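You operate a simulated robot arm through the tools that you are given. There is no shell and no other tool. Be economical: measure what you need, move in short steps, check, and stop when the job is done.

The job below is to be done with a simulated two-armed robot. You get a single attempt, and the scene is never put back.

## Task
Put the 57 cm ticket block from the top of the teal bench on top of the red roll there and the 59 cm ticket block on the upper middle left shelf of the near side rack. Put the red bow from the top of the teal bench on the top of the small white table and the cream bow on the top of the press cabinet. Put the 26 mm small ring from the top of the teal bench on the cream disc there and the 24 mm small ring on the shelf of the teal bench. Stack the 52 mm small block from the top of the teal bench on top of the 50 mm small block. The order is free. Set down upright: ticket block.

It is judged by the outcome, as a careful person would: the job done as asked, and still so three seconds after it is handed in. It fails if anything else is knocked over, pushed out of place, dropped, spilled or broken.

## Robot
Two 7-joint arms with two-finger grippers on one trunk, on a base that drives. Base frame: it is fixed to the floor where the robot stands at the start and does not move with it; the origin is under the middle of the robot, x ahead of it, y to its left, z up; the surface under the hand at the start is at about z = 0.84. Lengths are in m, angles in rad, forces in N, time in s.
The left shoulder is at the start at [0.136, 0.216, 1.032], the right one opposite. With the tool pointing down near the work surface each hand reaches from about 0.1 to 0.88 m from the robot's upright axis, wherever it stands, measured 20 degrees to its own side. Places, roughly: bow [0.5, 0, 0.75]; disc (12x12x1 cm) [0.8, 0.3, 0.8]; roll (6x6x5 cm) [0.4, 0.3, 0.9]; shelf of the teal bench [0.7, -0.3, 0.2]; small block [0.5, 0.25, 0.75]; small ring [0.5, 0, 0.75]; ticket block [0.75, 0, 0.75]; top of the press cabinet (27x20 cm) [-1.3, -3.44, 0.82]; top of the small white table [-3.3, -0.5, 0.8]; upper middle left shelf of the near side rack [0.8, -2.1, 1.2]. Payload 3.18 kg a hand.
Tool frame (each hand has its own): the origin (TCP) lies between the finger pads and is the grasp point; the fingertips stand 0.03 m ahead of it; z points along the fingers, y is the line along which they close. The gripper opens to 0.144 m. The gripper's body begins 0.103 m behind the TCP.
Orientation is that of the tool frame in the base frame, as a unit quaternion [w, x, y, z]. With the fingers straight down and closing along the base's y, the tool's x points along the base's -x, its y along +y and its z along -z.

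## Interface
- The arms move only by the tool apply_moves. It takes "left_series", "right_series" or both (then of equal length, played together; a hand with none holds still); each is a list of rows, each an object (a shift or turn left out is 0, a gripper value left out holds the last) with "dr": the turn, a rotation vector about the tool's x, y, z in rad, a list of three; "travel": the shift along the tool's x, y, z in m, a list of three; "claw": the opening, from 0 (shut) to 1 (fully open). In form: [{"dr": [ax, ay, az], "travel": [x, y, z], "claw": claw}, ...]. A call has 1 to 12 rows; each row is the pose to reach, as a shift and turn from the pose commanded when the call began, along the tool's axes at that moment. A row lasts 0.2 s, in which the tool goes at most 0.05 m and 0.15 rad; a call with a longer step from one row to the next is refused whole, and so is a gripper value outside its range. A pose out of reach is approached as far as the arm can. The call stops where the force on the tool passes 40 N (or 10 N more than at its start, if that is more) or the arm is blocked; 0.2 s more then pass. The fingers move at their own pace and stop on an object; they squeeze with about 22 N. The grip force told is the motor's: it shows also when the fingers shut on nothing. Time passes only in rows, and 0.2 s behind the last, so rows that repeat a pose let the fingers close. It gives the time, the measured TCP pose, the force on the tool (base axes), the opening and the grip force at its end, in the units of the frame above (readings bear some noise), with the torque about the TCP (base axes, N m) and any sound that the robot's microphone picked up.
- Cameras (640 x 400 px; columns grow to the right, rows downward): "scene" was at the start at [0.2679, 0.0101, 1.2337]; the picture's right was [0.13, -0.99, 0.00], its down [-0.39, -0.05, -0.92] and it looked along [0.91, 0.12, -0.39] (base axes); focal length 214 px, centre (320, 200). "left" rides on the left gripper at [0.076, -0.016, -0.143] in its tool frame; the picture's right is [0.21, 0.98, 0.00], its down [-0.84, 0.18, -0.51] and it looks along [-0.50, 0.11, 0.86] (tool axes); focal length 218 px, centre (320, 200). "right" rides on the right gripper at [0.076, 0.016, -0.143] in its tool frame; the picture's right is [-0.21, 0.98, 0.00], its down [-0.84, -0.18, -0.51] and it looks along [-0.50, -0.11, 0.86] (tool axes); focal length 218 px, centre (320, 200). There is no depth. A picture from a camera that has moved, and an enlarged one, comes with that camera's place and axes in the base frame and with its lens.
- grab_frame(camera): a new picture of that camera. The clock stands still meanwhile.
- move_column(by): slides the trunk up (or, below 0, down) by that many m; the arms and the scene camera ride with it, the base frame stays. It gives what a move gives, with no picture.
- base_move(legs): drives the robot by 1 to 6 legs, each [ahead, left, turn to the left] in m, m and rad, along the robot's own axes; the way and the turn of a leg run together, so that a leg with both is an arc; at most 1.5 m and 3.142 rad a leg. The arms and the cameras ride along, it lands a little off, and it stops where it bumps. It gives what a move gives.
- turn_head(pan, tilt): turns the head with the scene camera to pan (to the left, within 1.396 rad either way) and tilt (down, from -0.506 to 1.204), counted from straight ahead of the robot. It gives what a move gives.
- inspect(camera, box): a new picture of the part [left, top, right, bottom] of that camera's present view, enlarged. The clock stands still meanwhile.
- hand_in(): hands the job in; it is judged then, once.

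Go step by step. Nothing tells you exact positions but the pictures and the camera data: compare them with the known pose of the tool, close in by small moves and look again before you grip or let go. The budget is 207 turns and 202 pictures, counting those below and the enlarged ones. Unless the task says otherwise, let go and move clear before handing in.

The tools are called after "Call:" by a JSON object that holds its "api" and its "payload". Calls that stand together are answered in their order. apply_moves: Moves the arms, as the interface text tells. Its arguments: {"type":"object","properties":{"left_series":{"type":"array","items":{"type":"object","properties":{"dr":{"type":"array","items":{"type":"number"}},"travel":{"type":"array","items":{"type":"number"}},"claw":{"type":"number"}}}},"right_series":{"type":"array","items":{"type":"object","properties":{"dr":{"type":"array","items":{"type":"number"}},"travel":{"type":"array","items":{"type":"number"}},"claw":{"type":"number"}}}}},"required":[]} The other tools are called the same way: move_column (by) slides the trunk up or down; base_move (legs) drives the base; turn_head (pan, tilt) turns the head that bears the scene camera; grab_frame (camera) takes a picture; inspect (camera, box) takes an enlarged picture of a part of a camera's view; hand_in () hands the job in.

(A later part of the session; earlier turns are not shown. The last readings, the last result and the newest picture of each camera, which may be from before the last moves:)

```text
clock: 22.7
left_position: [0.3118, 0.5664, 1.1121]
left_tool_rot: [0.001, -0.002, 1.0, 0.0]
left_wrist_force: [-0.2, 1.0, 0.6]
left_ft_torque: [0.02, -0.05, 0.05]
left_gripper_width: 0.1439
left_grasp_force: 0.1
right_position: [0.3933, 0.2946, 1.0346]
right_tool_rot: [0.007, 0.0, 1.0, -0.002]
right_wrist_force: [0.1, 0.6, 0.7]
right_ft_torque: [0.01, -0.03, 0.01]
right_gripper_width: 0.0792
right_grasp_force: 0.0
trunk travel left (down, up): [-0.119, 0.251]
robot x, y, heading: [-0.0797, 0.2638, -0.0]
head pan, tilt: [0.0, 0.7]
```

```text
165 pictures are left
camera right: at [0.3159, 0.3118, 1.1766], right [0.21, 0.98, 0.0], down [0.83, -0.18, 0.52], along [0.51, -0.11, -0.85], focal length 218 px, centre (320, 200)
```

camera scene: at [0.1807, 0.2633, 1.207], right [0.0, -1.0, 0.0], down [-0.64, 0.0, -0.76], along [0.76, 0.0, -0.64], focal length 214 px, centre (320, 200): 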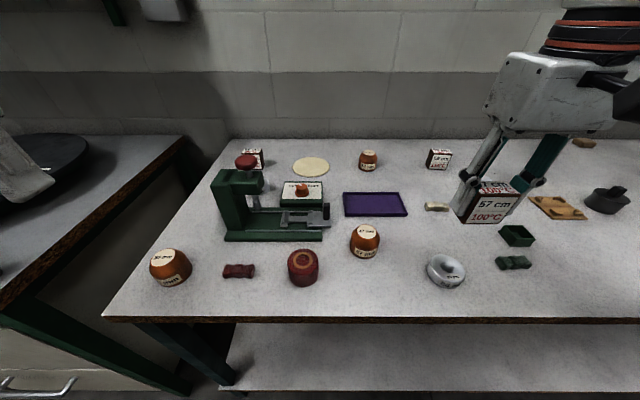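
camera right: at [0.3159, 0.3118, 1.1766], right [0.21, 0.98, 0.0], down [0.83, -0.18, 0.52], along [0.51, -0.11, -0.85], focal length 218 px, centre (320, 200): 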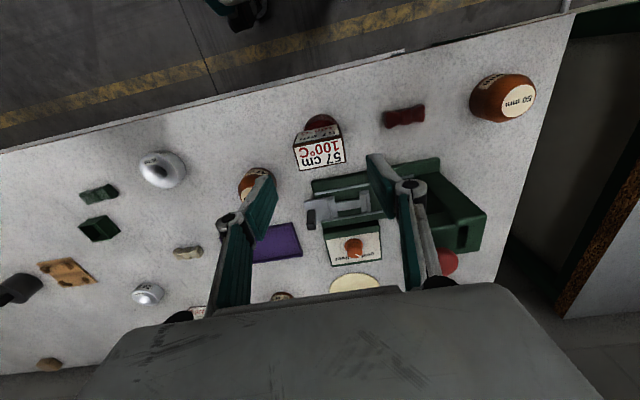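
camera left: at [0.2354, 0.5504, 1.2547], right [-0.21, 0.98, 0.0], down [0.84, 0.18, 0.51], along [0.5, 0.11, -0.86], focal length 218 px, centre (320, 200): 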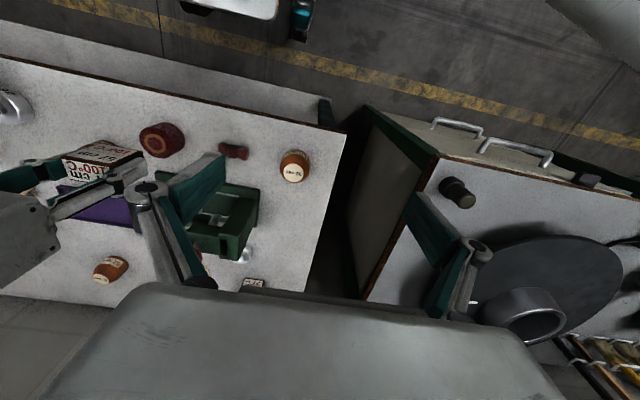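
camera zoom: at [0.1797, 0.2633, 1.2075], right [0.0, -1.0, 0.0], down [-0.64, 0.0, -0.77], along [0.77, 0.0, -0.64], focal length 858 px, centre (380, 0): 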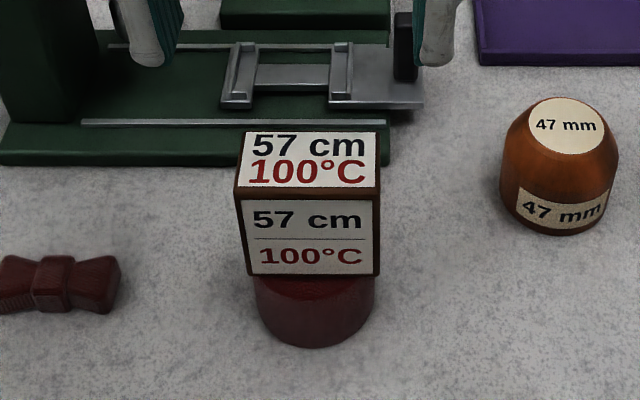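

The 57 cm block now stands on the roll. Next is the 52 mm small block near [0.78, 0.12] and the 26 mm ring near [0.40, 0.04], so I drive forward and right.

Call:
{"api": "base_move", "payload": {"legs": [[0.08, -0.16, 0]]}}

Call:
{"api": "grab_frame", "payload": {"camera": "scene"}}

Call:
{"api": "inspect", "payload": {"camera": "scene", "box": [220, 130, 380, 250]}}

```text
clock: 24.8
left_position: [0.3944, 0.4051, 1.1123]
left_tool_rot: [0.0, -0.002, 1.0, 0.0]
left_wrist_force: [0.0, -0.8, 0.1]
left_ft_torque: [0.0, 0.01, 0.01]
left_gripper_width: 0.1441
left_grasp_force: 0.0
right_position: [0.4797, 0.1338, 1.0347]
right_tool_rot: [0.008, 0.002, 1.0, -0.001]
right_wrist_force: [-0.3, 0.3, -0.7]
right_ft_torque: [0.03, -0.02, 0.0]
right_gripper_width: 0.0795
right_grasp_force: 0.1
trunk travel left (down, up): [-0.119, 0.251]
robot x, y, heading: [0.0009, 0.1053, 0.001]
head pan, tilt: [0.0, 0.7]
```

```text
164 pictures are left
camera scene: at [0.2636, 0.1021, 1.2071], right [0.0, -1.0, 0.0], down [-0.64, 0.0, -0.76], along [0.76, 0.0, -0.64], focal length 214 px, centre (320, 200)
```

scene: 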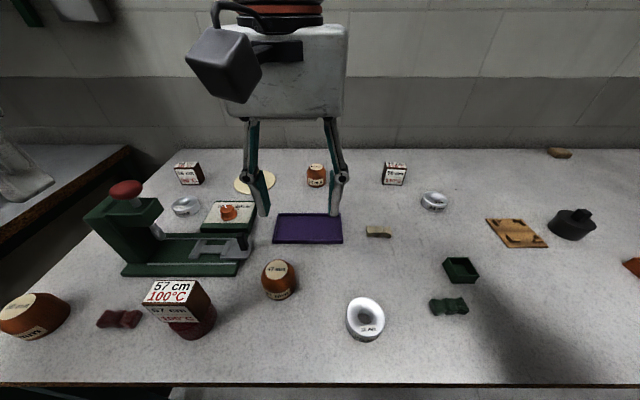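

```text
3.33 times, centred on (300, 190) of scene
camera zoom: at [0.2636, 0.1021, 1.2071], right [0.0, -1.0, 0.0], down [-0.64, 0.0, -0.76], along [0.76, 0.0, -0.64], focal length 715 px, centre (387, 233)
```

zoom: 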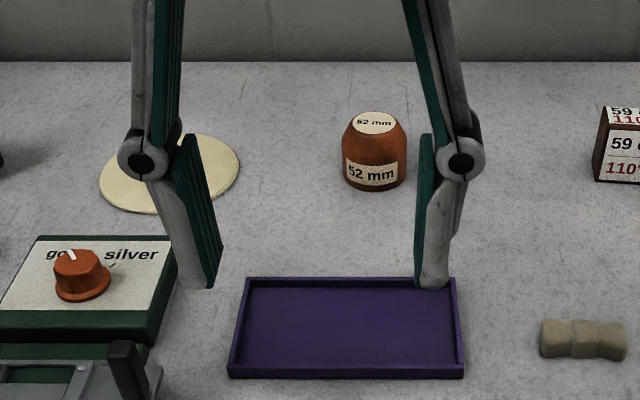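

The 52 mm block stands at about [0.784, 0.112], 51 mm tall and 55 mm wide. I move the right hand aside and bring the left hand high over the block.

Call:
{"api": "apply_moves", "payload": {"left_series": [{"travel": [-0.02, 0, 0]}, {"travel": [-0.05, -0.01, 0]}, {"travel": [-0.09, -0.04, 0]}, {"travel": [-0.125, -0.075, 0]}, {"travel": [-0.16, -0.11, 0]}, {"travel": [-0.195, -0.145, 0]}, {"travel": [-0.23, -0.18, 0]}, {"travel": [-0.265, -0.215, 0]}, {"travel": [-0.3, -0.25, 0]}, {"travel": [-0.335, -0.285, 0], "claw": 0.6}, {"travel": [-0.375, -0.293, 0.02], "claw": 0.6}, {"travel": [-0.39, -0.293, 0.06], "claw": 0.6}], "right_series": [{"travel": [0, -0.045, 0]}, {"travel": [0, -0.09, 0]}, {"travel": [0, -0.135, 0]}, {"travel": [0, -0.18, 0]}, {"travel": [0, -0.225, 0]}, {"travel": [0, -0.27, 0]}, {"travel": [0, -0.3, 0]}, {"travel": [0, -0.3, 0]}, {"travel": [0, -0.3, 0]}, {"travel": [0, -0.3, 0]}, {"travel": [0, -0.3, 0]}, {"travel": [0, -0.3, 0]}]}}

Call:
{"api": "grab_frame", "payload": {"camera": "left"}}

Call:
{"api": "grab_frame", "payload": {"camera": "scene"}}

```text
clock: 27.4
left_position: [0.6959, 0.15, 1.0213]
left_tool_rot: [-0.001, -0.003, 1.0, -0.001]
left_wrist_force: [-0.2, -0.6, 0.1]
left_ft_torque: [-0.03, 0.03, 0.02]
left_gripper_width: 0.0862
left_grasp_force: 0.0
left hand out of reach, approached as far as the arm can: row 7, 8, 9, 10, 11, 12
right_position: [0.4772, -0.1654, 1.0368]
right_tool_rot: [0.006, 0.001, 1.0, -0.003]
right_wrist_force: [0.5, 0.7, -0.2]
right_ft_torque: [-0.05, 0.0, -0.02]
right_gripper_width: 0.0791
right_grasp_force: 0.1
trunk travel left (down, up): [-0.119, 0.251]
robot x, y, heading: [0.0026, 0.1055, -0.001]
head pan, tilt: [0.0, 0.7]
```

```text
162 pictures are left
camera left: at [0.6191, 0.1338, 1.1633], right [-0.21, 0.98, 0.0], down [0.84, 0.18, 0.51], along [0.49, 0.11, -0.86], focal length 218 px, centre (320, 200)
```

left: 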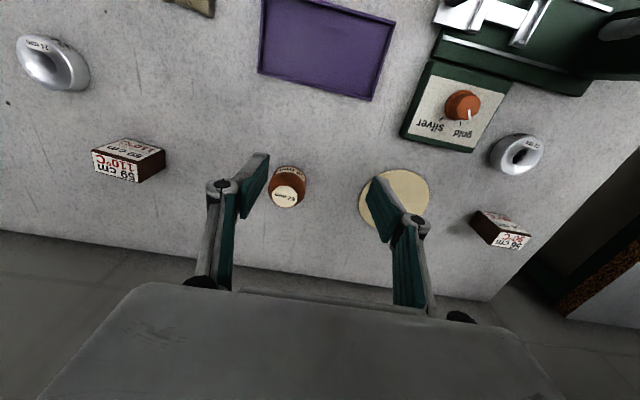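

```text
161 pictures are left
camera scene: at [0.2648, 0.104, 1.2064], right [0.0, -1.0, 0.0], down [-0.64, 0.0, -0.76], along [0.76, 0.0, -0.64], focal length 214 px, centre (320, 200)
```

scene: 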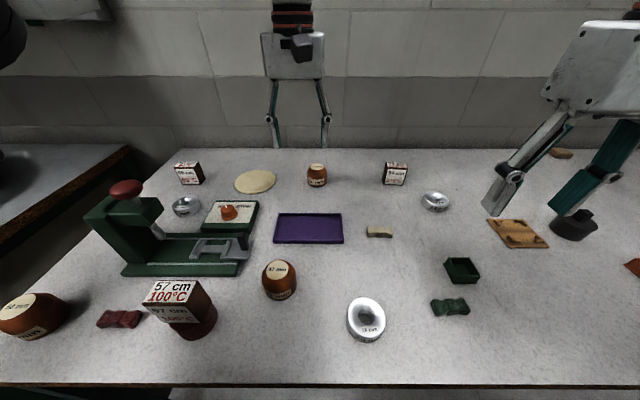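

Out of reach from here at this height. I shift the base right so the block falls to the left arm's own side.

Call:
{"api": "base_move", "payload": {"legs": [[0.0, -0.25, 0]]}}

Call:
{"api": "apply_moves", "payload": {"left_series": [{"travel": [-0.01, 0.045, 0.0]}, {"travel": [-0.02, 0.09, 0.0]}, {"travel": [-0.03, 0.135, 0.0]}, {"travel": [-0.05, 0.175, 0.0]}, {"travel": [-0.075, 0.21, 0.015]}, {"travel": [-0.088, 0.215, 0.045]}]}}

Call:
{"api": "grab_frame", "payload": {"camera": "left"}}

```text
clock: 30.2
left_position: [0.6945, -0.1052, 1.0236]
left_tool_rot: [0.0, -0.001, 1.0, 0.0]
left_wrist_force: [0.1, 0.1, 0.3]
left_ft_torque: [0.01, -0.02, 0.02]
left_gripper_width: 0.0864
left_grasp_force: 0.1
right_position: [0.4776, -0.4186, 1.0382]
right_tool_rot: [0.007, 0.001, 1.0, -0.002]
right_wrist_force: [0.4, -0.5, 0.1]
right_ft_torque: [-0.04, -0.01, -0.01]
right_gripper_width: 0.0794
right_grasp_force: 0.0
trunk travel left (down, up): [-0.119, 0.251]
robot x, y, heading: [0.0028, -0.1495, 0.003]
head pan, tilt: [0.0, 0.7]
```

```text
clock: 31.6
left_position: [0.7031, 0.053, 1.005]
left_tool_rot: [0.011, -0.024, 1.0, -0.008]
left_wrist_force: [-0.2, -0.3, 0.3]
left_ft_torque: [0.02, 0.0, 0.0]
left_gripper_width: 0.0863
left_grasp_force: 0.1
left hand out of reach, approached as far as the arm can: row 1, 2, 3, 4, 5, 6
right_position: [0.4772, -0.4192, 1.0386]
right_tool_rot: [0.008, 0.001, 1.0, -0.001]
right_wrist_force: [0.6, 0.4, 0.3]
right_ft_torque: [0.03, 0.0, -0.01]
right_gripper_width: 0.0791
right_grasp_force: 0.1
trunk travel left (down, up): [-0.119, 0.251]
robot x, y, heading: [0.0017, -0.1454, 0.005]
head pan, tilt: [0.0, 0.7]
```

```text
160 pictures are left
camera left: at [0.6238, 0.0369, 1.1461], right [-0.25, 0.97, -0.02], down [0.82, 0.23, 0.52], along [0.51, 0.11, -0.85], focal length 218 px, centre (320, 200)
```

left: 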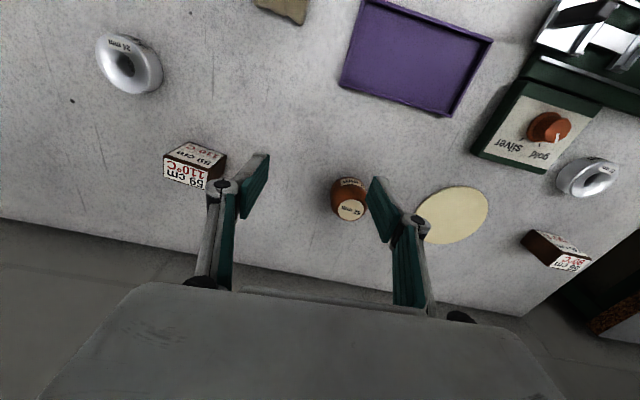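

I raise the trunk to gain forward reach, then lower the hand by the same amount.

Call:
{"api": "move_column", "payload": {"by": 0.15}}

Call:
{"api": "apply_moves", "payload": {"left_series": [{"dr": [0.02, -0.05, 0.016], "travel": [0, 0.01, 0.04]}, {"dr": [0.0, 0, 0], "travel": [-0.03, 0.03, 0.07]}, {"travel": [-0.05, 0.05, 0.1]}, {"travel": [-0.07, 0.06, 0.13]}, {"travel": [-0.08, 0.06, 0.15]}]}}

Call:
{"api": "grab_frame", "payload": {"camera": "left"}}

```text
clock: 33.3
left_position: [0.5933, 0.0507, 1.3803]
left_tool_rot: [0.204, -0.023, 0.979, -0.012]
left_wrist_force: [0.3, -0.2, -0.2]
left_ft_torque: [-0.04, 0.03, -0.01]
left_gripper_width: 0.0866
left_grasp_force: 0.0
right_position: [0.4784, -0.4189, 1.1869]
right_tool_rot: [0.007, 0.002, 1.0, -0.003]
right_wrist_force: [-0.6, -0.1, 0.4]
right_ft_torque: [-0.01, 0.0, 0.02]
right_gripper_width: 0.0793
right_grasp_force: 0.0
trunk travel left (down, up): [-0.269, 0.101]
robot x, y, heading: [0.0046, -0.149, 0.007]
head pan, tilt: [0.0, 0.7]
```

```text
clock: 34.5
left_position: [0.6481, 0.0813, 1.3272]
left_tool_rot: [0.206, -0.022, 0.978, -0.013]
left_wrist_force: [0.2, -0.9, -0.2]
left_ft_torque: [-0.01, -0.01, -0.03]
left_gripper_width: 0.0864
left_grasp_force: 0.1
left hand out of reach, approached as far as the arm can: row 3, 4, 5
right_position: [0.4767, -0.419, 1.1875]
right_tool_rot: [0.008, 0.002, 1.0, -0.003]
right_wrist_force: [0.0, -0.1, 0.4]
right_ft_torque: [-0.02, -0.01, 0.0]
right_gripper_width: 0.0792
right_grasp_force: 0.1
trunk travel left (down, up): [-0.269, 0.101]
robot x, y, heading: [0.0069, -0.1468, 0.002]
head pan, tilt: [0.0, 0.7]
```

```text
159 pictures are left
camera left: at [0.5209, 0.0642, 1.4278], right [-0.23, 0.97, -0.12], down [0.56, 0.23, 0.8], along [0.8, 0.12, -0.59], focal length 218 px, centre (320, 200)
```

left: 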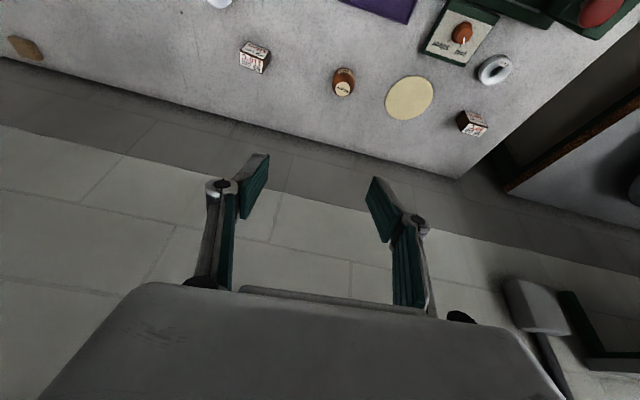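

The left hand got pitched when the trunk rose. I bring it back to pointing straight down, closer in and lower.

Call:
{"api": "apply_moves", "payload": {"left_series": [{"dr": [-0.007, 0.11, 0.012], "travel": [0.023, 0.005, 0.04]}, {"dr": [-0.014, 0.22, 0.024], "travel": [0.046, 0.01, 0.08]}, {"dr": [-0.02, 0.32, 0.035], "travel": [0.069, 0.015, 0.12]}, {"dr": [-0.026, 0.415, 0.045], "travel": [0.092, 0.02, 0.16]}, {"dr": [-0.026, 0.415, 0.045], "travel": [0.115, 0.025, 0.2]}, {"dr": [-0.026, 0.415, 0.045], "travel": [0.138, 0.03, 0.241]}]}}

Call:
{"api": "grab_frame", "payload": {"camera": "left"}}

```text
clock: 35.9
left_position: [0.6141, 0.1028, 1.0489]
left_tool_rot: [-0.001, -0.001, 1.0, -0.002]
left_wrist_force: [0.1, 1.4, -0.3]
left_ft_torque: [-0.09, 0.03, 0.03]
left_gripper_width: 0.0865
left_grasp_force: 0.1
left hand out of reach, approached as far as the arm can: row 1, 2, 3, 4
right_position: [0.4773, -0.4152, 1.1885]
right_tool_rot: [0.007, 0.001, 1.0, -0.003]
right_wrist_force: [0.8, 1.2, -0.4]
right_ft_torque: [-0.11, 0.03, -0.01]
right_gripper_width: 0.0788
right_grasp_force: 0.1
trunk travel left (down, up): [-0.269, 0.101]
robot x, y, heading: [0.0052, -0.1506, 0.004]
head pan, tilt: [0.0, 0.7]
```

```text
158 pictures are left
camera left: at [0.5376, 0.0884, 1.1913], right [-0.21, 0.98, 0.0], down [0.84, 0.18, 0.5], along [0.49, 0.1, -0.86], focal length 218 px, centre (320, 200)
```

left: 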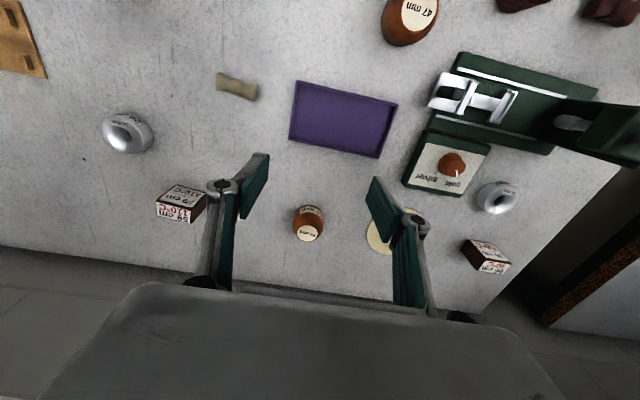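

Reach works now. I move over the 52 mm block, keeping the hand vertical.

Call:
{"api": "apply_moves", "payload": {"left_series": [{"travel": [-0.045, 0.003, 0.015]}, {"travel": [-0.09, 0.006, 0.03]}, {"travel": [-0.13, 0.01, 0.05]}, {"travel": [-0.168, 0.012, 0.069]}, {"travel": [-0.168, 0.012, 0.069]}]}}

Call:
{"api": "grab_frame", "payload": {"camera": "left"}}

Call:
{"api": "grab_frame", "payload": {"camera": "scene"}}

```text
clock: 37.1
left_position: [0.6483, 0.1025, 1.0391]
left_tool_rot: [-0.001, 0.0, 1.0, -0.001]
left_wrist_force: [-0.1, -0.2, 0.8]
left_ft_torque: [0.0, -0.03, 0.0]
left_gripper_width: 0.0862
left_grasp_force: 0.0
left hand out of reach, approached as far as the arm can: row 1, 2, 3, 4, 5
right_position: [0.4769, -0.4189, 1.187]
right_tool_rot: [0.008, 0.002, 1.0, -0.002]
right_wrist_force: [-0.3, -0.2, 0.1]
right_ft_torque: [0.0, 0.0, -0.02]
right_gripper_width: 0.079
right_grasp_force: 0.1
trunk travel left (down, up): [-0.269, 0.101]
robot x, y, heading: [0.0043, -0.1467, 0.002]
head pan, tilt: [0.0, 0.7]
```

```text
157 pictures are left
camera left: at [0.5713, 0.0879, 1.1814], right [-0.21, 0.98, 0.0], down [0.84, 0.18, 0.51], along [0.49, 0.11, -0.86], focal length 218 px, centre (320, 200)
```

left: 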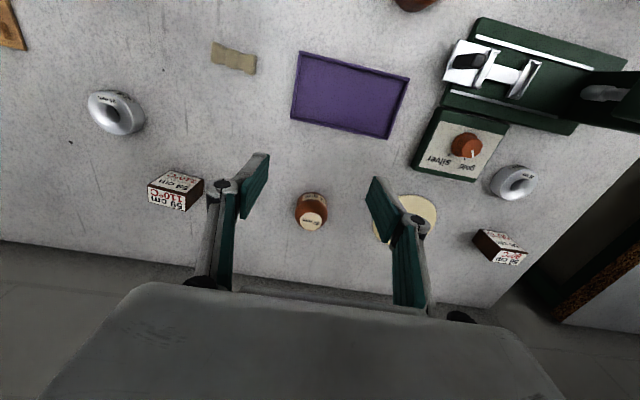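

```text
156 pictures are left
camera scene: at [0.1401, -0.1501, 1.3709], right [0.0, -1.0, 0.0], down [-0.64, 0.0, -0.76], along [0.76, 0.0, -0.64], focal length 214 px, centre (320, 200)
```

scene: 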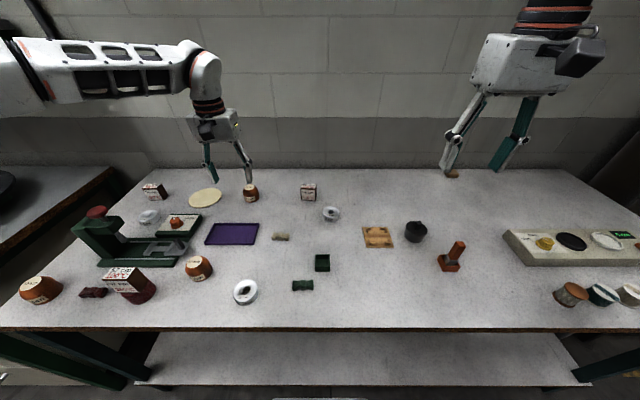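

The trunk evidently leans back when raised, which costs reach, so lowering it should help. I pull the left hand back and up, then lower the trunk.

Call:
{"api": "apply_moves", "payload": {"left_series": [{"travel": [0.03, 0, -0.035]}, {"travel": [0.06, 0, -0.07]}, {"travel": [0.08, 0, -0.11]}, {"travel": [0.08, 0, -0.13]}], "right_series": [{"travel": [0.0, 0.03, -0.02]}, {"travel": [0, 0.06, -0.04]}, {"travel": [0.0, 0.09, -0.04]}, {"travel": [0.0, 0.12, -0.04]}]}}

Call:
{"api": "move_column", "payload": {"by": -0.2}}

Call:
{"api": "grab_frame", "payload": {"camera": "scene"}}

```text
clock: 38.1
left_position: [0.5729, 0.104, 1.1592]
left_tool_rot: [-0.002, -0.001, 1.0, -0.001]
left_wrist_force: [-0.5, 0.7, -0.2]
left_ft_torque: [0.0, 0.0, 0.01]
left_gripper_width: 0.0861
left_grasp_force: 0.0
left hand out of reach, approached as far as the arm can: row 4
right_position: [0.4783, -0.2973, 1.2259]
right_tool_rot: [0.007, 0.002, 1.0, -0.002]
right_wrist_force: [0.1, -0.5, 0.0]
right_ft_torque: [-0.02, 0.04, 0.0]
right_gripper_width: 0.0792
right_grasp_force: 0.1
trunk travel left (down, up): [-0.269, 0.101]
robot x, y, heading: [0.0033, -0.15, 0.004]
head pan, tilt: [0.0, 0.7]
```

```text
clock: 40.3
left_position: [0.5703, 0.1048, 0.9611]
left_tool_rot: [0.0, 0.0, 1.0, 0.0]
left_wrist_force: [0.7, 0.6, 1.5]
left_ft_torque: [0.0, -0.03, -0.01]
left_gripper_width: 0.0866
left_grasp_force: 0.0
right_position: [0.476, -0.2984, 1.0303]
right_tool_rot: [0.009, 0.003, 1.0, -0.002]
right_wrist_force: [0.0, 0.1, 0.9]
right_ft_torque: [-0.01, -0.05, 0.01]
right_gripper_width: 0.0793
right_grasp_force: 0.1
trunk travel left (down, up): [-0.069, 0.301]
robot x, y, heading: [0.0055, -0.1445, 0.006]
head pan, tilt: [0.0, 0.7]
```

```text
155 pictures are left
camera scene: at [0.3176, -0.1495, 1.1429], right [0.0, -1.0, 0.0], down [-0.64, 0.0, -0.77], along [0.77, 0.0, -0.64], focal length 214 px, centre (320, 200)
```

scene: 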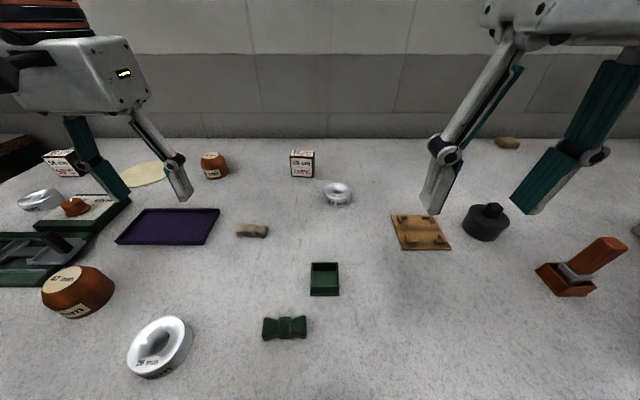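

As guessed, the trunk is now lower and further forward. I reach for the 52 mm block again.

Call:
{"api": "apply_moves", "payload": {"left_series": [{"travel": [-0.045, 0.003, 0]}, {"travel": [-0.09, 0.006, 0]}, {"travel": [-0.135, 0.009, 0]}, {"travel": [-0.18, 0.011, 0]}, {"travel": [-0.211, 0.011, 0]}]}}

Call:
{"api": "grab_frame", "payload": {"camera": "left"}}

Call:
{"api": "inspect", "payload": {"camera": "scene", "box": [150, 110, 310, 210]}}

```text
clock: 41.5
left_position: [0.7151, 0.1164, 0.903]
left_tool_rot: [-0.002, -0.008, 1.0, -0.005]
left_wrist_force: [-0.9, -0.1, 1.3]
left_ft_torque: [-0.02, -0.08, 0.01]
left_gripper_width: 0.0865
left_grasp_force: 0.1
left hand out of reach, approached as far as the arm can: row 3, 4, 5
right_position: [0.4749, -0.2972, 1.029]
right_tool_rot: [0.01, 0.001, 1.0, -0.001]
right_wrist_force: [-0.6, 0.3, 0.2]
right_ft_torque: [0.0, -0.08, 0.03]
right_gripper_width: 0.0794
right_grasp_force: 0.1
trunk travel left (down, up): [-0.069, 0.301]
robot x, y, heading: [0.0064, -0.1493, 0.004]
head pan, tilt: [0.0, 0.7]
```

```text
154 pictures are left
camera left: at [0.6389, 0.1001, 1.0454], right [-0.22, 0.97, -0.01], down [0.84, 0.2, 0.5], along [0.49, 0.11, -0.86], focal length 218 px, centre (320, 200)
```

left: 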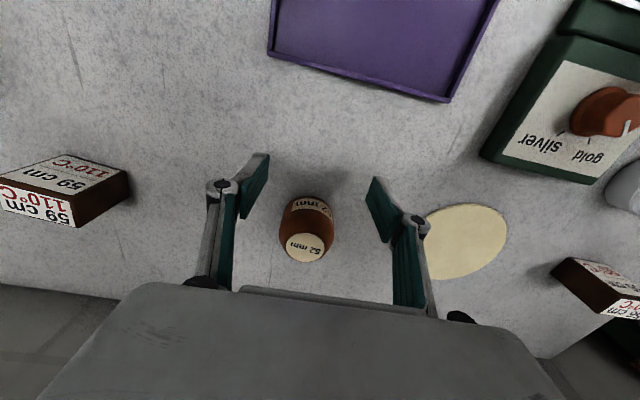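

```text
4.00 times, centred on (230, 160) of scene
camera zoom: at [0.3167, -0.149, 1.1432], right [0.0, -1.0, 0.0], down [-0.64, 0.0, -0.77], along [0.77, 0.0, -0.64], focal length 858 px, centre (680, 360)
```

zoom: 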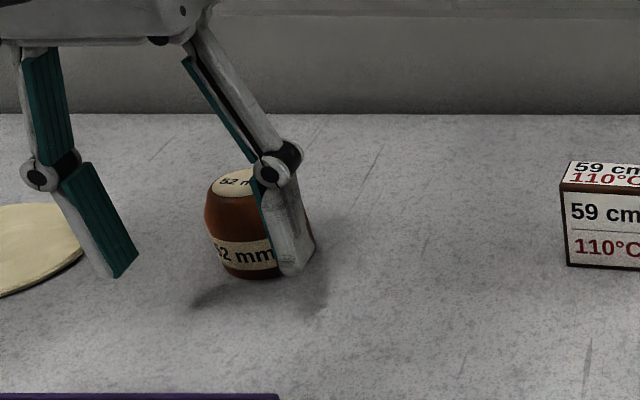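

Still 7 cm short. I back up slightly and try again with the hand yawed toward the radial direction.

Call:
{"api": "apply_moves", "payload": {"left_series": [{"travel": [0.02, 0, -0.03]}, {"dr": [0, 0, -0.14], "travel": [0.02, 0, -0.04]}, {"dr": [0, 0, -0.28], "travel": [0.02, 0, -0.04]}, {"dr": [0, 0, -0.4], "travel": [0.01, 0, -0.04]}, {"dr": [0, 0, -0.4], "travel": [-0.03, 0, -0.03]}, {"dr": [0, 0, -0.4], "travel": [-0.067, 0, -0.03]}]}}

Call:
{"api": "turn_head", "payload": {"pan": 0, "tilt": 1.2}}

Call:
{"api": "grab_frame", "payload": {"camera": "scene"}}

```text
clock: 42.9
left_position: [0.785, 0.1122, 0.9326]
left_tool_rot: [0.0, -0.199, 0.98, 0.0]
left_wrist_force: [0.6, -0.8, -0.3]
left_ft_torque: [0.05, 0.03, -0.03]
left_gripper_width: 0.0863
left_grasp_force: 0.0
left hand out of reach, approached as far as the arm can: row 1
right_position: [0.4765, -0.2987, 1.0268]
right_tool_rot: [0.008, 0.002, 1.0, -0.003]
right_wrist_force: [0.2, -1.1, -0.9]
right_ft_torque: [0.01, -0.05, 0.0]
right_gripper_width: 0.0792
right_grasp_force: 0.1
trunk travel left (down, up): [-0.069, 0.301]
robot x, y, heading: [0.0013, -0.1488, 0.001]
head pan, tilt: [0.0, 0.7]
```

```text
clock: 43.8
left_position: [0.7831, 0.1127, 0.9326]
left_tool_rot: [-0.001, -0.2, 0.98, 0.0]
left_wrist_force: [0.1, 0.5, -0.6]
left_ft_torque: [-0.01, 0.0, -0.01]
left_gripper_width: 0.0862
left_grasp_force: 0.0
right_position: [0.4761, -0.2978, 1.0278]
right_tool_rot: [0.008, 0.001, 1.0, -0.002]
right_wrist_force: [0.4, -0.1, -0.1]
right_ft_torque: [0.01, -0.01, -0.02]
right_gripper_width: 0.0792
right_grasp_force: 0.1
trunk travel left (down, up): [-0.069, 0.301]
robot x, y, heading: [0.0033, -0.1491, 0.007]
head pan, tilt: [0.0, 1.201]
```

```text
152 pictures are left
camera scene: at [0.2897, -0.1496, 1.1063], right [0.0, -1.0, 0.0], down [-0.93, 0.0, -0.36], along [0.36, 0.0, -0.93], focal length 214 px, centre (320, 200)
```

scene: 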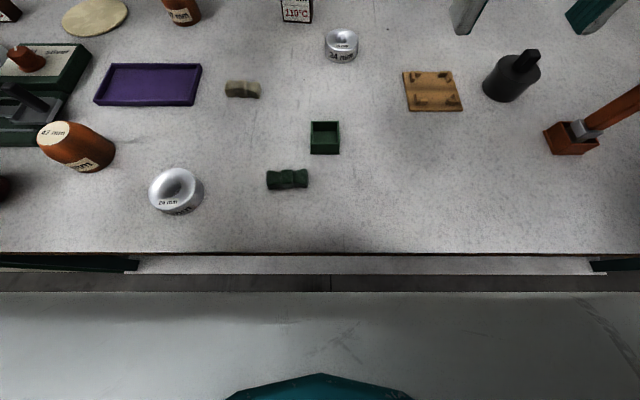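

Yawing the hand brings it right over the block. I check alignment from the left wrist camera.

Call:
{"api": "grab_frame", "payload": {"camera": "left"}}

```text
151 pictures are left
camera left: at [0.7202, 0.0691, 1.0755], right [-0.57, 0.82, 0.0], down [0.71, 0.49, 0.51], along [0.41, 0.29, -0.86], focal length 218 px, centre (320, 200)
```

left: 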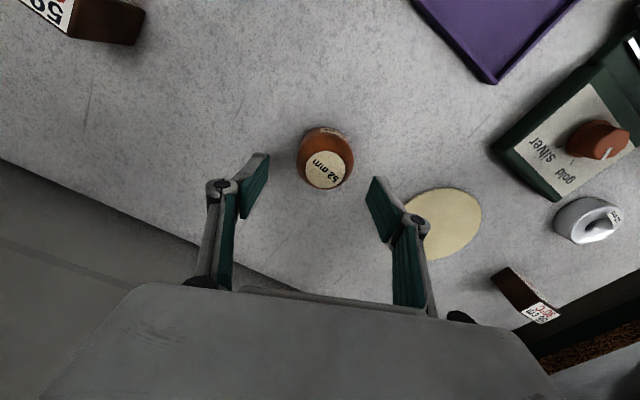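

A small 7 mm correction centres it. I descend and grip.

Call:
{"api": "apply_moves", "payload": {"left_series": [{"travel": [0.002, 0.007, 0]}, {"travel": [0.002, 0.007, 0.03]}, {"travel": [0.002, 0.007, 0.056]}, {"travel": [0.002, 0.007, 0.056]}, {"travel": [0.002, 0.007, 0.056], "claw": 0.3}, {"travel": [0.002, 0.007, 0.056], "claw": 0.25}, {"travel": [0.002, 0.007, 0.056], "claw": 0.25}]}}

Call:
{"api": "grab_frame", "payload": {"camera": "left"}}

```text
clock: 45.4
left_position: [0.7768, 0.1197, 0.8784]
left_tool_rot: [-0.001, -0.2, 0.98, -0.001]
left_wrist_force: [-0.8, -0.9, 4.0]
left_ft_torque: [-0.03, -0.01, -0.02]
left_gripper_width: 0.0546
left_grasp_force: 21.8
right_position: [0.4774, -0.299, 1.0283]
right_tool_rot: [0.008, 0.002, 1.0, -0.002]
right_wrist_force: [0.0, -1.0, -0.2]
right_ft_torque: [-0.02, -0.03, 0.02]
right_gripper_width: 0.0792
right_grasp_force: 0.0
trunk travel left (down, up): [-0.069, 0.301]
robot x, y, heading: [0.0041, -0.1497, 0.004]
head pan, tilt: [0.0, 1.201]
```

```text
150 pictures are left
camera left: at [0.7125, 0.0754, 1.0205], right [-0.57, 0.82, 0.0], down [0.71, 0.49, 0.51], along [0.41, 0.29, -0.86], focal length 218 px, centre (320, 200)
```

left: 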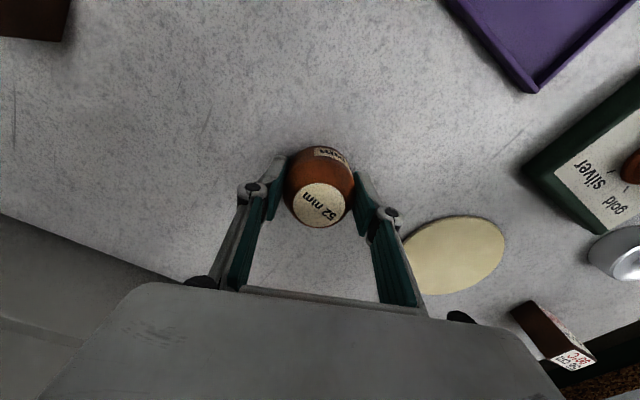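

The 52 mm block is held. I lift high and retract, straightening the yaw, well clear of the press, whose knob top is at about z = 1.01.

Call:
{"api": "apply_moves", "payload": {"left_series": [{"travel": [0, 0, -0.03]}, {"travel": [0, 0, -0.08]}, {"travel": [0.02, 0.01, -0.12]}, {"travel": [0.05, 0.03, -0.15]}, {"dr": [0, 0, 0.1], "travel": [0.09, 0.05, -0.17]}, {"dr": [0, 0, 0.2], "travel": [0.13, 0.07, -0.17]}, {"dr": [0, 0, 0.3], "travel": [0.17, 0.09, -0.17]}, {"dr": [0, 0, 0.4], "travel": [0.21, 0.113, -0.17]}, {"dr": [0, 0, 0.4], "travel": [0.25, 0.135, -0.17]}, {"dr": [0, 0, 0.4], "travel": [0.289, 0.155, -0.17]}]}}

Call:
{"api": "turn_head", "payload": {"pan": 0.3, "tilt": 0.8}}

Call:
{"api": "grab_frame", "payload": {"camera": "scene"}}

```text
clock: 47.6
left_position: [0.4497, 0.1502, 1.0488]
left_tool_rot: [0.0, -0.001, 1.0, -0.001]
left_wrist_force: [0.9, -0.1, -0.3]
left_ft_torque: [0.03, -0.02, -0.01]
left_gripper_width: 0.0546
left_grasp_force: 21.9
left hand out of reach, approached as far as the arm can: row 6, 7, 8, 9
right_position: [0.4763, -0.2979, 1.0276]
right_tool_rot: [0.008, 0.002, 1.0, -0.003]
right_wrist_force: [-0.1, 0.3, 0.8]
right_ft_torque: [0.01, -0.04, 0.0]
right_gripper_width: 0.0791
right_grasp_force: 0.1
trunk travel left (down, up): [-0.069, 0.301]
robot x, y, heading: [0.0017, -0.1477, 0.003]
head pan, tilt: [0.0, 1.201]
```

```text
clock: 48.5
left_position: [0.451, 0.1501, 1.0484]
left_tool_rot: [-0.001, -0.001, 1.0, -0.001]
left_wrist_force: [0.0, 0.5, -1.1]
left_ft_torque: [0.01, -0.01, 0.01]
left_gripper_width: 0.0544
left_grasp_force: 22.0
right_position: [0.4769, -0.299, 1.0273]
right_tool_rot: [0.008, 0.002, 1.0, -0.002]
right_wrist_force: [-1.2, -0.1, 0.2]
right_ft_torque: [0.0, 0.01, -0.01]
right_gripper_width: 0.0791
right_grasp_force: 0.0
trunk travel left (down, up): [-0.069, 0.301]
robot x, y, heading: [0.0035, -0.1478, 0.005]
head pan, tilt: [0.3, 0.799]
```

```text
149 pictures are left
camera scene: at [0.3108, -0.1257, 1.1339], right [0.3, -0.95, 0.0], down [-0.68, -0.21, -0.7], along [0.67, 0.21, -0.72], focal length 214 px, centre (320, 200)
```

scene: 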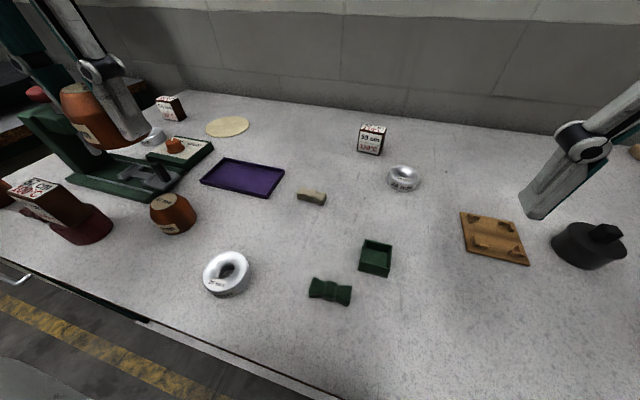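

Held well. I drive back a little, then left, to bring the 50 mm block into reach.

Call:
{"api": "base_move", "payload": {"legs": [[-0.08, 0, 0], [0, 0.4, 0]]}}

Call:
{"api": "grab_frame", "payload": {"camera": "scene"}}

Call:
{"api": "grab_frame", "payload": {"camera": "left"}}

```text
clock: 53.1
left_position: [0.3672, 0.5403, 1.049]
left_tool_rot: [-0.002, -0.001, 1.0, -0.001]
left_wrist_force: [1.2, 0.0, -1.8]
left_ft_torque: [-0.03, 0.01, -0.03]
left_gripper_width: 0.0543
left_grasp_force: 21.8
right_position: [0.3948, 0.0916, 1.0278]
right_tool_rot: [0.008, 0.002, 1.0, -0.003]
right_wrist_force: [0.2, 0.1, 0.6]
right_ft_torque: [-0.01, 0.01, 0.02]
right_gripper_width: 0.0793
right_grasp_force: 0.1
trunk travel left (down, up): [-0.069, 0.301]
robot x, y, heading: [-0.0797, 0.2431, 0.006]
head pan, tilt: [0.3, 0.799]
```

```text
148 pictures are left
camera scene: at [0.2287, 0.2645, 1.134], right [0.3, -0.95, 0.0], down [-0.68, -0.21, -0.7], along [0.67, 0.21, -0.72], focal length 214 px, centre (320, 200)
```

scene: 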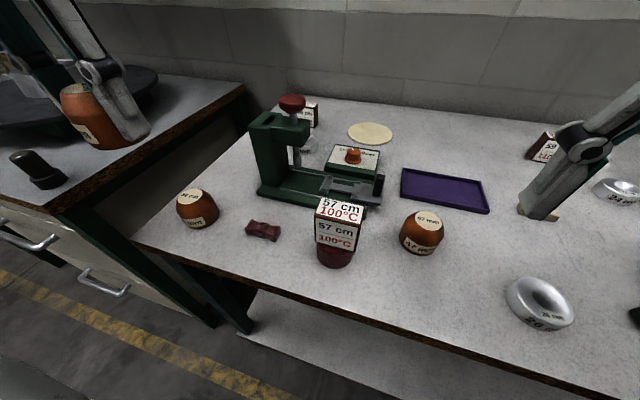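

```text
147 pictures are left
camera left: at [0.2923, 0.5246, 1.191], right [-0.21, 0.98, 0.0], down [0.84, 0.18, 0.51], along [0.49, 0.1, -0.86], focal length 218 px, centre (320, 200)
```

left: 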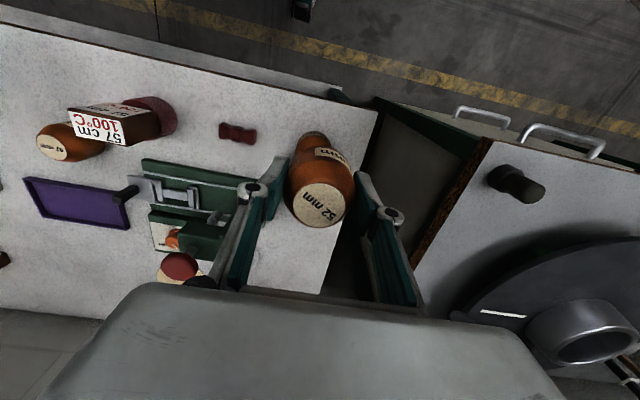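

I zoom on the 50 mm block to fix its top centre, and on the held one.

Call:
{"api": "inspect", "payload": {"camera": "scene", "box": [130, 160, 290, 260]}}

Call:
{"api": "inspect", "payload": {"camera": "left", "box": [220, 80, 420, 250]}}

Call:
{"api": "inspect", "payload": {"camera": "right", "box": [320, 0, 640, 200]}}

```text
4.00 times, centred on (210, 210) of scene
camera zoom: at [0.2287, 0.2645, 1.134], right [0.3, -0.95, 0.0], down [-0.68, -0.21, -0.7], along [0.67, 0.21, -0.72], focal length 858 px, centre (760, 160)
```

zoom: 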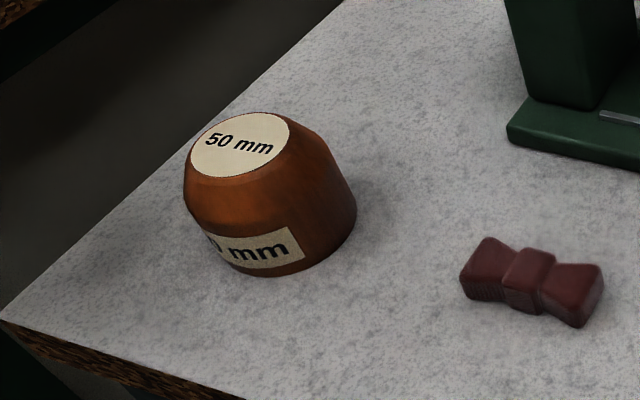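

```text
2.35 times, centred on (320, 165) of left
camera zoom: at [0.2923, 0.5246, 1.191], right [-0.21, 0.98, 0.0], down [0.84, 0.18, 0.51], along [0.49, 0.1, -0.86], focal length 514 px, centre (320, 282)
```

zoom: 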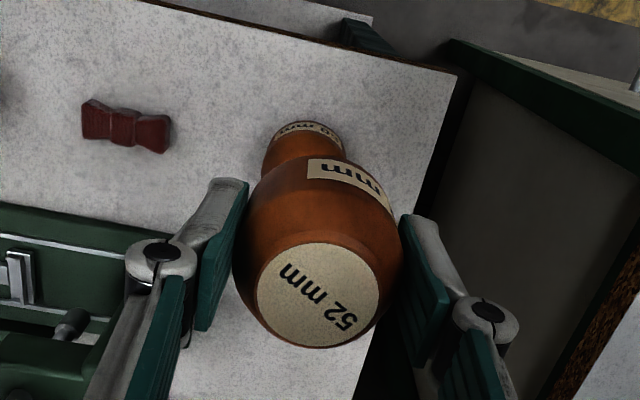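

```text
2.00 times, centred on (480, 100) of right
camera zoom: at [0.3163, 0.1085, 1.1686], right [0.21, 0.98, 0.0], down [0.83, -0.18, 0.52], along [0.51, -0.11, -0.85], focal length 436 px, centre (0, 400)
```

zoom: 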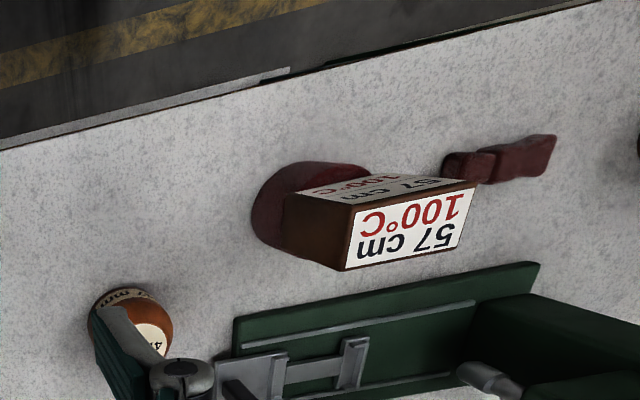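

The 50 mm top centre is at [0.400, 0.538]. I align the held block above it and come down most of the way.

Call:
{"api": "apply_moves", "payload": {"left_series": [{"travel": [-0.029, -0.003, 0]}, {"travel": [-0.029, -0.003, 0.04]}, {"travel": [-0.029, -0.003, 0.08]}, {"travel": [-0.029, -0.003, 0.106]}, {"travel": [-0.029, -0.003, 0.106]}]}}

Call:
{"api": "inspect", "payload": {"camera": "scene", "box": [130, 120, 290, 260]}}

Call:
{"api": "inspect", "payload": {"camera": "left", "box": [220, 80, 420, 250]}}

Call:
{"api": "inspect", "payload": {"camera": "right", "box": [440, 0, 640, 200]}}

```text
clock: 54.3
left_position: [0.3979, 0.5375, 0.9416]
left_tool_rot: [0.0, -0.001, 1.0, -0.002]
left_wrist_force: [0.5, 0.2, -0.2]
left_ft_torque: [0.01, 0.04, -0.06]
left_gripper_width: 0.0543
left_grasp_force: 22.0
left hand out of reach, approached as far as the arm can: row 1
right_position: [0.3944, 0.0902, 1.0283]
right_tool_rot: [0.008, 0.002, 1.0, -0.002]
right_wrist_force: [0.0, -0.1, 0.0]
right_ft_torque: [0.01, 0.0, -0.01]
right_gripper_width: 0.0793
right_grasp_force: 0.0
trunk travel left (down, up): [-0.069, 0.301]
robot x, y, heading: [-0.0763, 0.2424, 0.001]
head pan, tilt: [0.3, 0.799]
```

```text
2.86 times, centred on (210, 190) of scene
camera zoom: at [0.2284, 0.2643, 1.1342], right [0.3, -0.95, 0.0], down [-0.68, -0.21, -0.7], along [0.67, 0.21, -0.72], focal length 613 px, centre (634, 229)
```

zoom: 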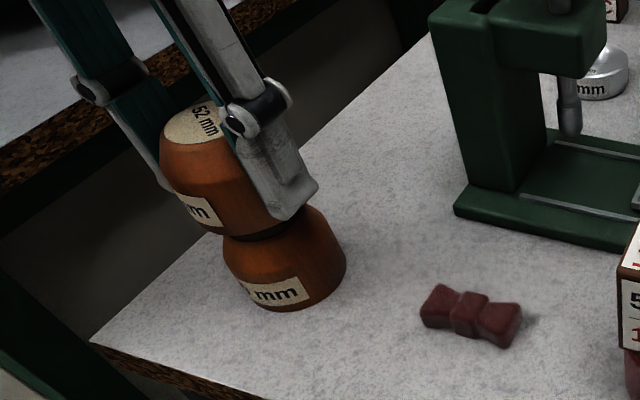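

```text
2.35 times, centred on (320, 165) of left
camera zoom: at [0.3214, 0.5211, 1.0852], right [-0.21, 0.98, 0.0], down [0.84, 0.18, 0.51], along [0.5, 0.1, -0.86], focal length 514 px, centre (320, 282)
```

zoom: 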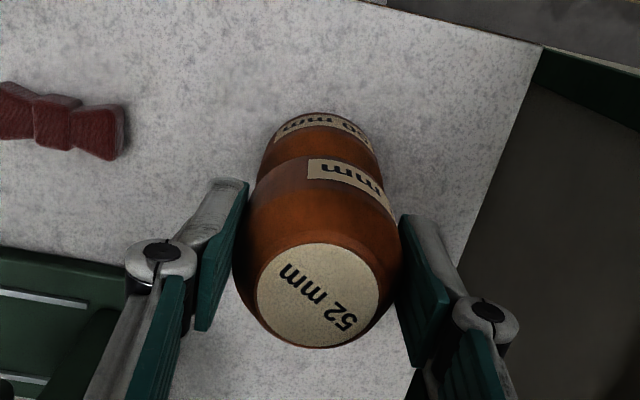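

```text
2.00 times, centred on (540, 100) of right
camera zoom: at [0.316, 0.1083, 1.1689], right [0.21, 0.98, 0.0], down [0.83, -0.18, 0.52], along [0.51, -0.11, -0.85], focal length 436 px, centre (-120, 400)
```

zoom: 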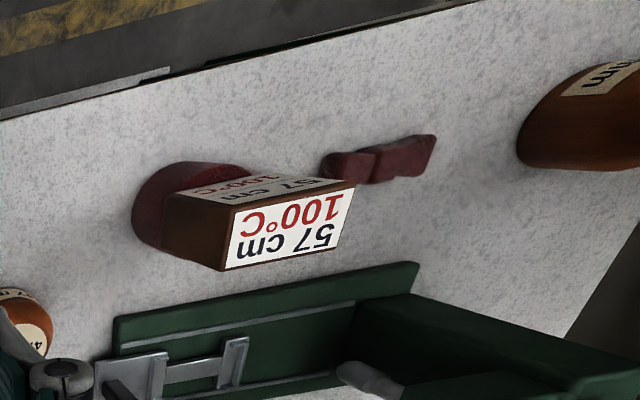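

Alignment looks good. I lower slowly to contact.

Call:
{"api": "apply_moves", "payload": {"left_series": [{"travel": [0.002, 0, 0.004]}, {"travel": [0.002, 0, 0.007]}, {"travel": [0.002, 0, 0.0095]}, {"travel": [0.002, 0, 0.0115]}, {"travel": [0.002, 0, 0.0135]}]}}

Call:
{"api": "inspect", "payload": {"camera": "scene", "box": [130, 120, 290, 260]}}

```text
clock: 55.5
left_position: [0.3961, 0.5376, 0.9292]
left_tool_rot: [0.0, -0.001, 1.0, -0.001]
left_wrist_force: [0.3, 1.3, 3.1]
left_ft_torque: [0.11, -0.02, 0.0]
left_gripper_width: 0.0544
left_grasp_force: 21.9
right_position: [0.3944, 0.0912, 1.028]
right_tool_rot: [0.008, 0.002, 1.0, -0.002]
right_wrist_force: [0.1, 0.2, -0.2]
right_ft_torque: [-0.03, 0.0, -0.01]
right_gripper_width: 0.0793
right_grasp_force: 0.1
trunk travel left (down, up): [-0.069, 0.301]
robot x, y, heading: [-0.0743, 0.2393, 0.005]
head pan, tilt: [0.3, 0.799]
```

```text
2.86 times, centred on (210, 190) of scene
camera zoom: at [0.2284, 0.2644, 1.1342], right [0.3, -0.95, 0.0], down [-0.68, -0.21, -0.7], along [0.67, 0.21, -0.72], focal length 613 px, centre (634, 229)
```

zoom: 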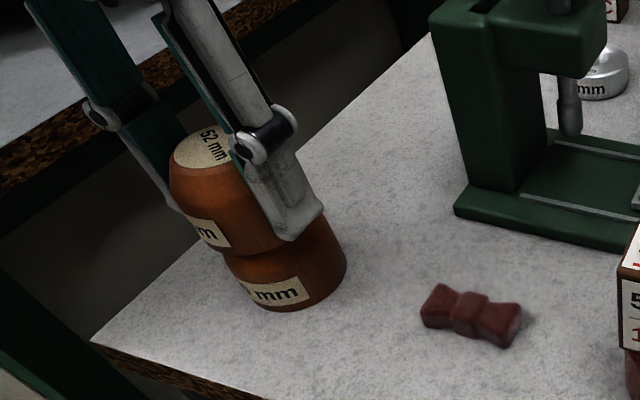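

Light contact is made. I press 1 mm more, release, and rise straight up.

Call:
{"api": "apply_moves", "payload": {"left_series": [{"travel": [0, 0, 0.001]}, {"travel": [0, 0, 0.001], "claw": 0.45}, {"travel": [0, 0, 0.001], "claw": 0.6}, {"travel": [0, 0, 0.0], "claw": 0.7}, {"travel": [0, 0, -0.04], "claw": 0.7}, {"travel": [0, 0, -0.08], "claw": 0.7}, {"travel": [0, 0, -0.12], "claw": 0.7}]}}

Call:
{"api": "inspect", "payload": {"camera": "scene", "box": [130, 120, 290, 260]}}

Call:
{"api": "grab_frame", "payload": {"camera": "left"}}

```text
clock: 57.1
left_position: [0.3952, 0.5323, 1.0482]
left_tool_rot: [0.0, 0.0, 1.0, -0.002]
left_wrist_force: [1.0, 0.5, 1.0]
left_ft_torque: [0.02, -0.04, 0.0]
left_gripper_width: 0.1009
left_grasp_force: 0.1
left hand out of reach, approached as far as the arm can: row 7
right_position: [0.394, 0.0918, 1.028]
right_tool_rot: [0.009, 0.002, 1.0, -0.002]
right_wrist_force: [-0.6, 0.4, -0.1]
right_ft_torque: [0.01, 0.0, 0.02]
right_gripper_width: 0.0794
right_grasp_force: 0.1
trunk travel left (down, up): [-0.069, 0.301]
robot x, y, heading: [-0.0786, 0.2446, 0.004]
head pan, tilt: [0.3, 0.799]
```

```text
2.86 times, centred on (210, 190) of scene
camera zoom: at [0.228, 0.2639, 1.1344], right [0.3, -0.95, 0.0], down [-0.68, -0.21, -0.7], along [0.67, 0.21, -0.72], focal length 613 px, centre (634, 229)
```

zoom: 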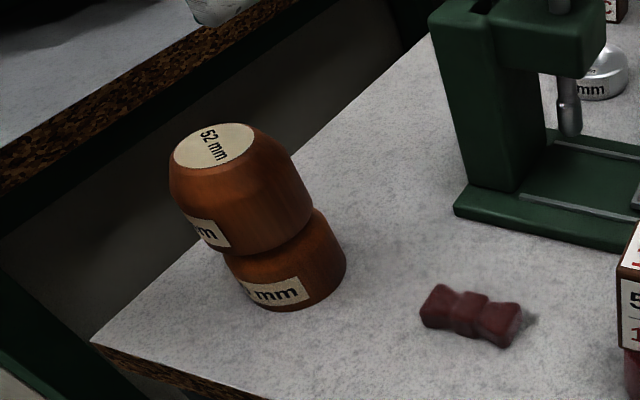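

```text
138 pictures are left
camera left: at [0.318, 0.5179, 1.19], right [-0.21, 0.98, 0.0], down [0.84, 0.18, 0.51], along [0.5, 0.1, -0.86], focal length 218 px, centre (320, 200)
```

left: 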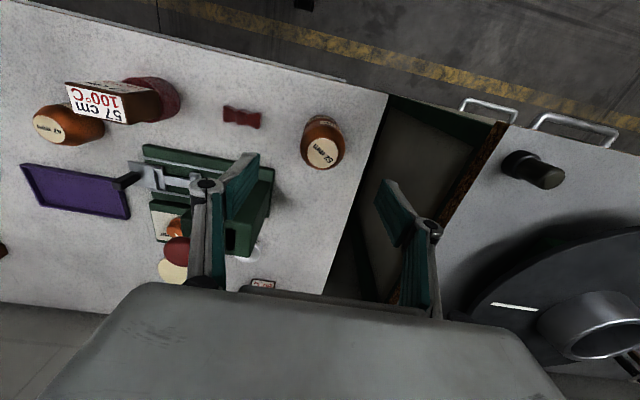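

The stack stands well. Next I use the right hand for the 26 mm ring, so I view it from the right wrist.

Call:
{"api": "grab_frame", "payload": {"camera": "right"}}

Call:
{"api": "inspect", "payload": {"camera": "scene", "box": [460, 240, 640, 360]}}

```text
137 pictures are left
camera right: at [0.3155, 0.1079, 1.1691], right [0.21, 0.98, 0.0], down [0.83, -0.18, 0.52], along [0.51, -0.11, -0.85], focal length 218 px, centre (320, 200)
```

right: 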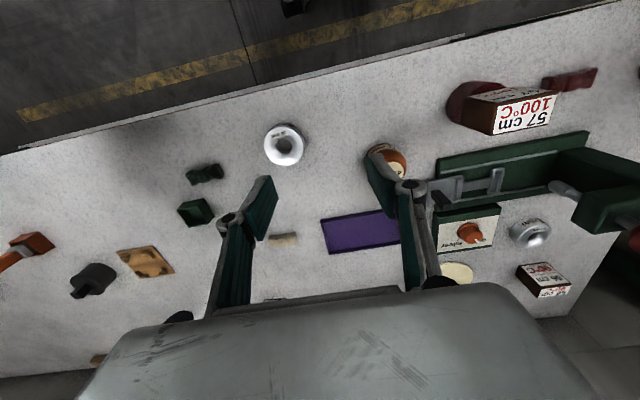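

```text
3.33 times, centred on (550, 300) of scene
camera zoom: at [0.228, 0.2639, 1.1344], right [0.3, -0.95, 0.0], down [-0.68, -0.21, -0.7], along [0.67, 0.21, -0.72], focal length 715 px, centre (-447, -133)
```

zoom: 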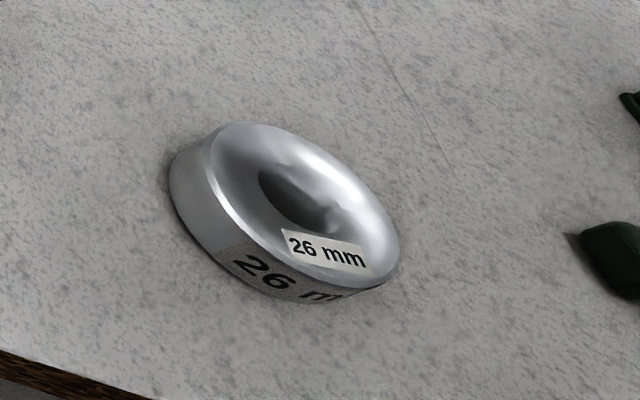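

The 26 mm ring sits at about [0.399, 0.037], roughly 55 mm across and low. I move above it and look again.

Call:
{"api": "apply_moves", "payload": {"right_series": [{"travel": [-0.003, -0.03, 0.02], "claw": 0.62}, {"travel": [-0.005, -0.055, 0.05], "claw": 0.62}, {"travel": [-0.005, -0.055, 0.09], "claw": 0.62}, {"travel": [-0.005, -0.055, 0.09], "claw": 0.62}]}}

Call:
{"api": "grab_frame", "payload": {"camera": "right"}}

```text
clock: 58.1
left_position: [0.3952, 0.534, 1.047]
left_tool_rot: [0.001, -0.002, 1.0, -0.002]
left_wrist_force: [-0.1, 0.5, 0.3]
left_ft_torque: [0.01, -0.02, 0.01]
left_gripper_width: 0.1009
left_grasp_force: 0.1
right_position: [0.4005, 0.0371, 0.9406]
right_tool_rot: [0.008, 0.002, 1.0, -0.001]
right_wrist_force: [-0.4, -0.1, -0.4]
right_ft_torque: [-0.02, 0.0, -0.03]
right_gripper_width: 0.0892
right_grasp_force: 0.0
trunk travel left (down, up): [-0.069, 0.301]
robot x, y, heading: [-0.0818, 0.2444, 0.001]
head pan, tilt: [0.3, 0.799]
```

```text
135 pictures are left
camera right: at [0.3223, 0.053, 1.0808], right [0.21, 0.98, 0.0], down [0.83, -0.18, 0.52], along [0.51, -0.11, -0.85], focal length 218 px, centre (320, 200)
```

right: 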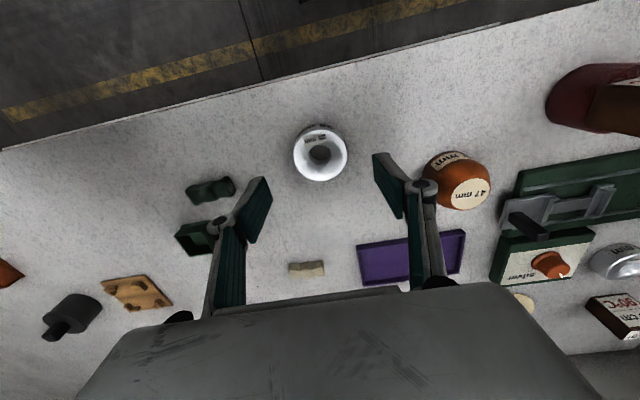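

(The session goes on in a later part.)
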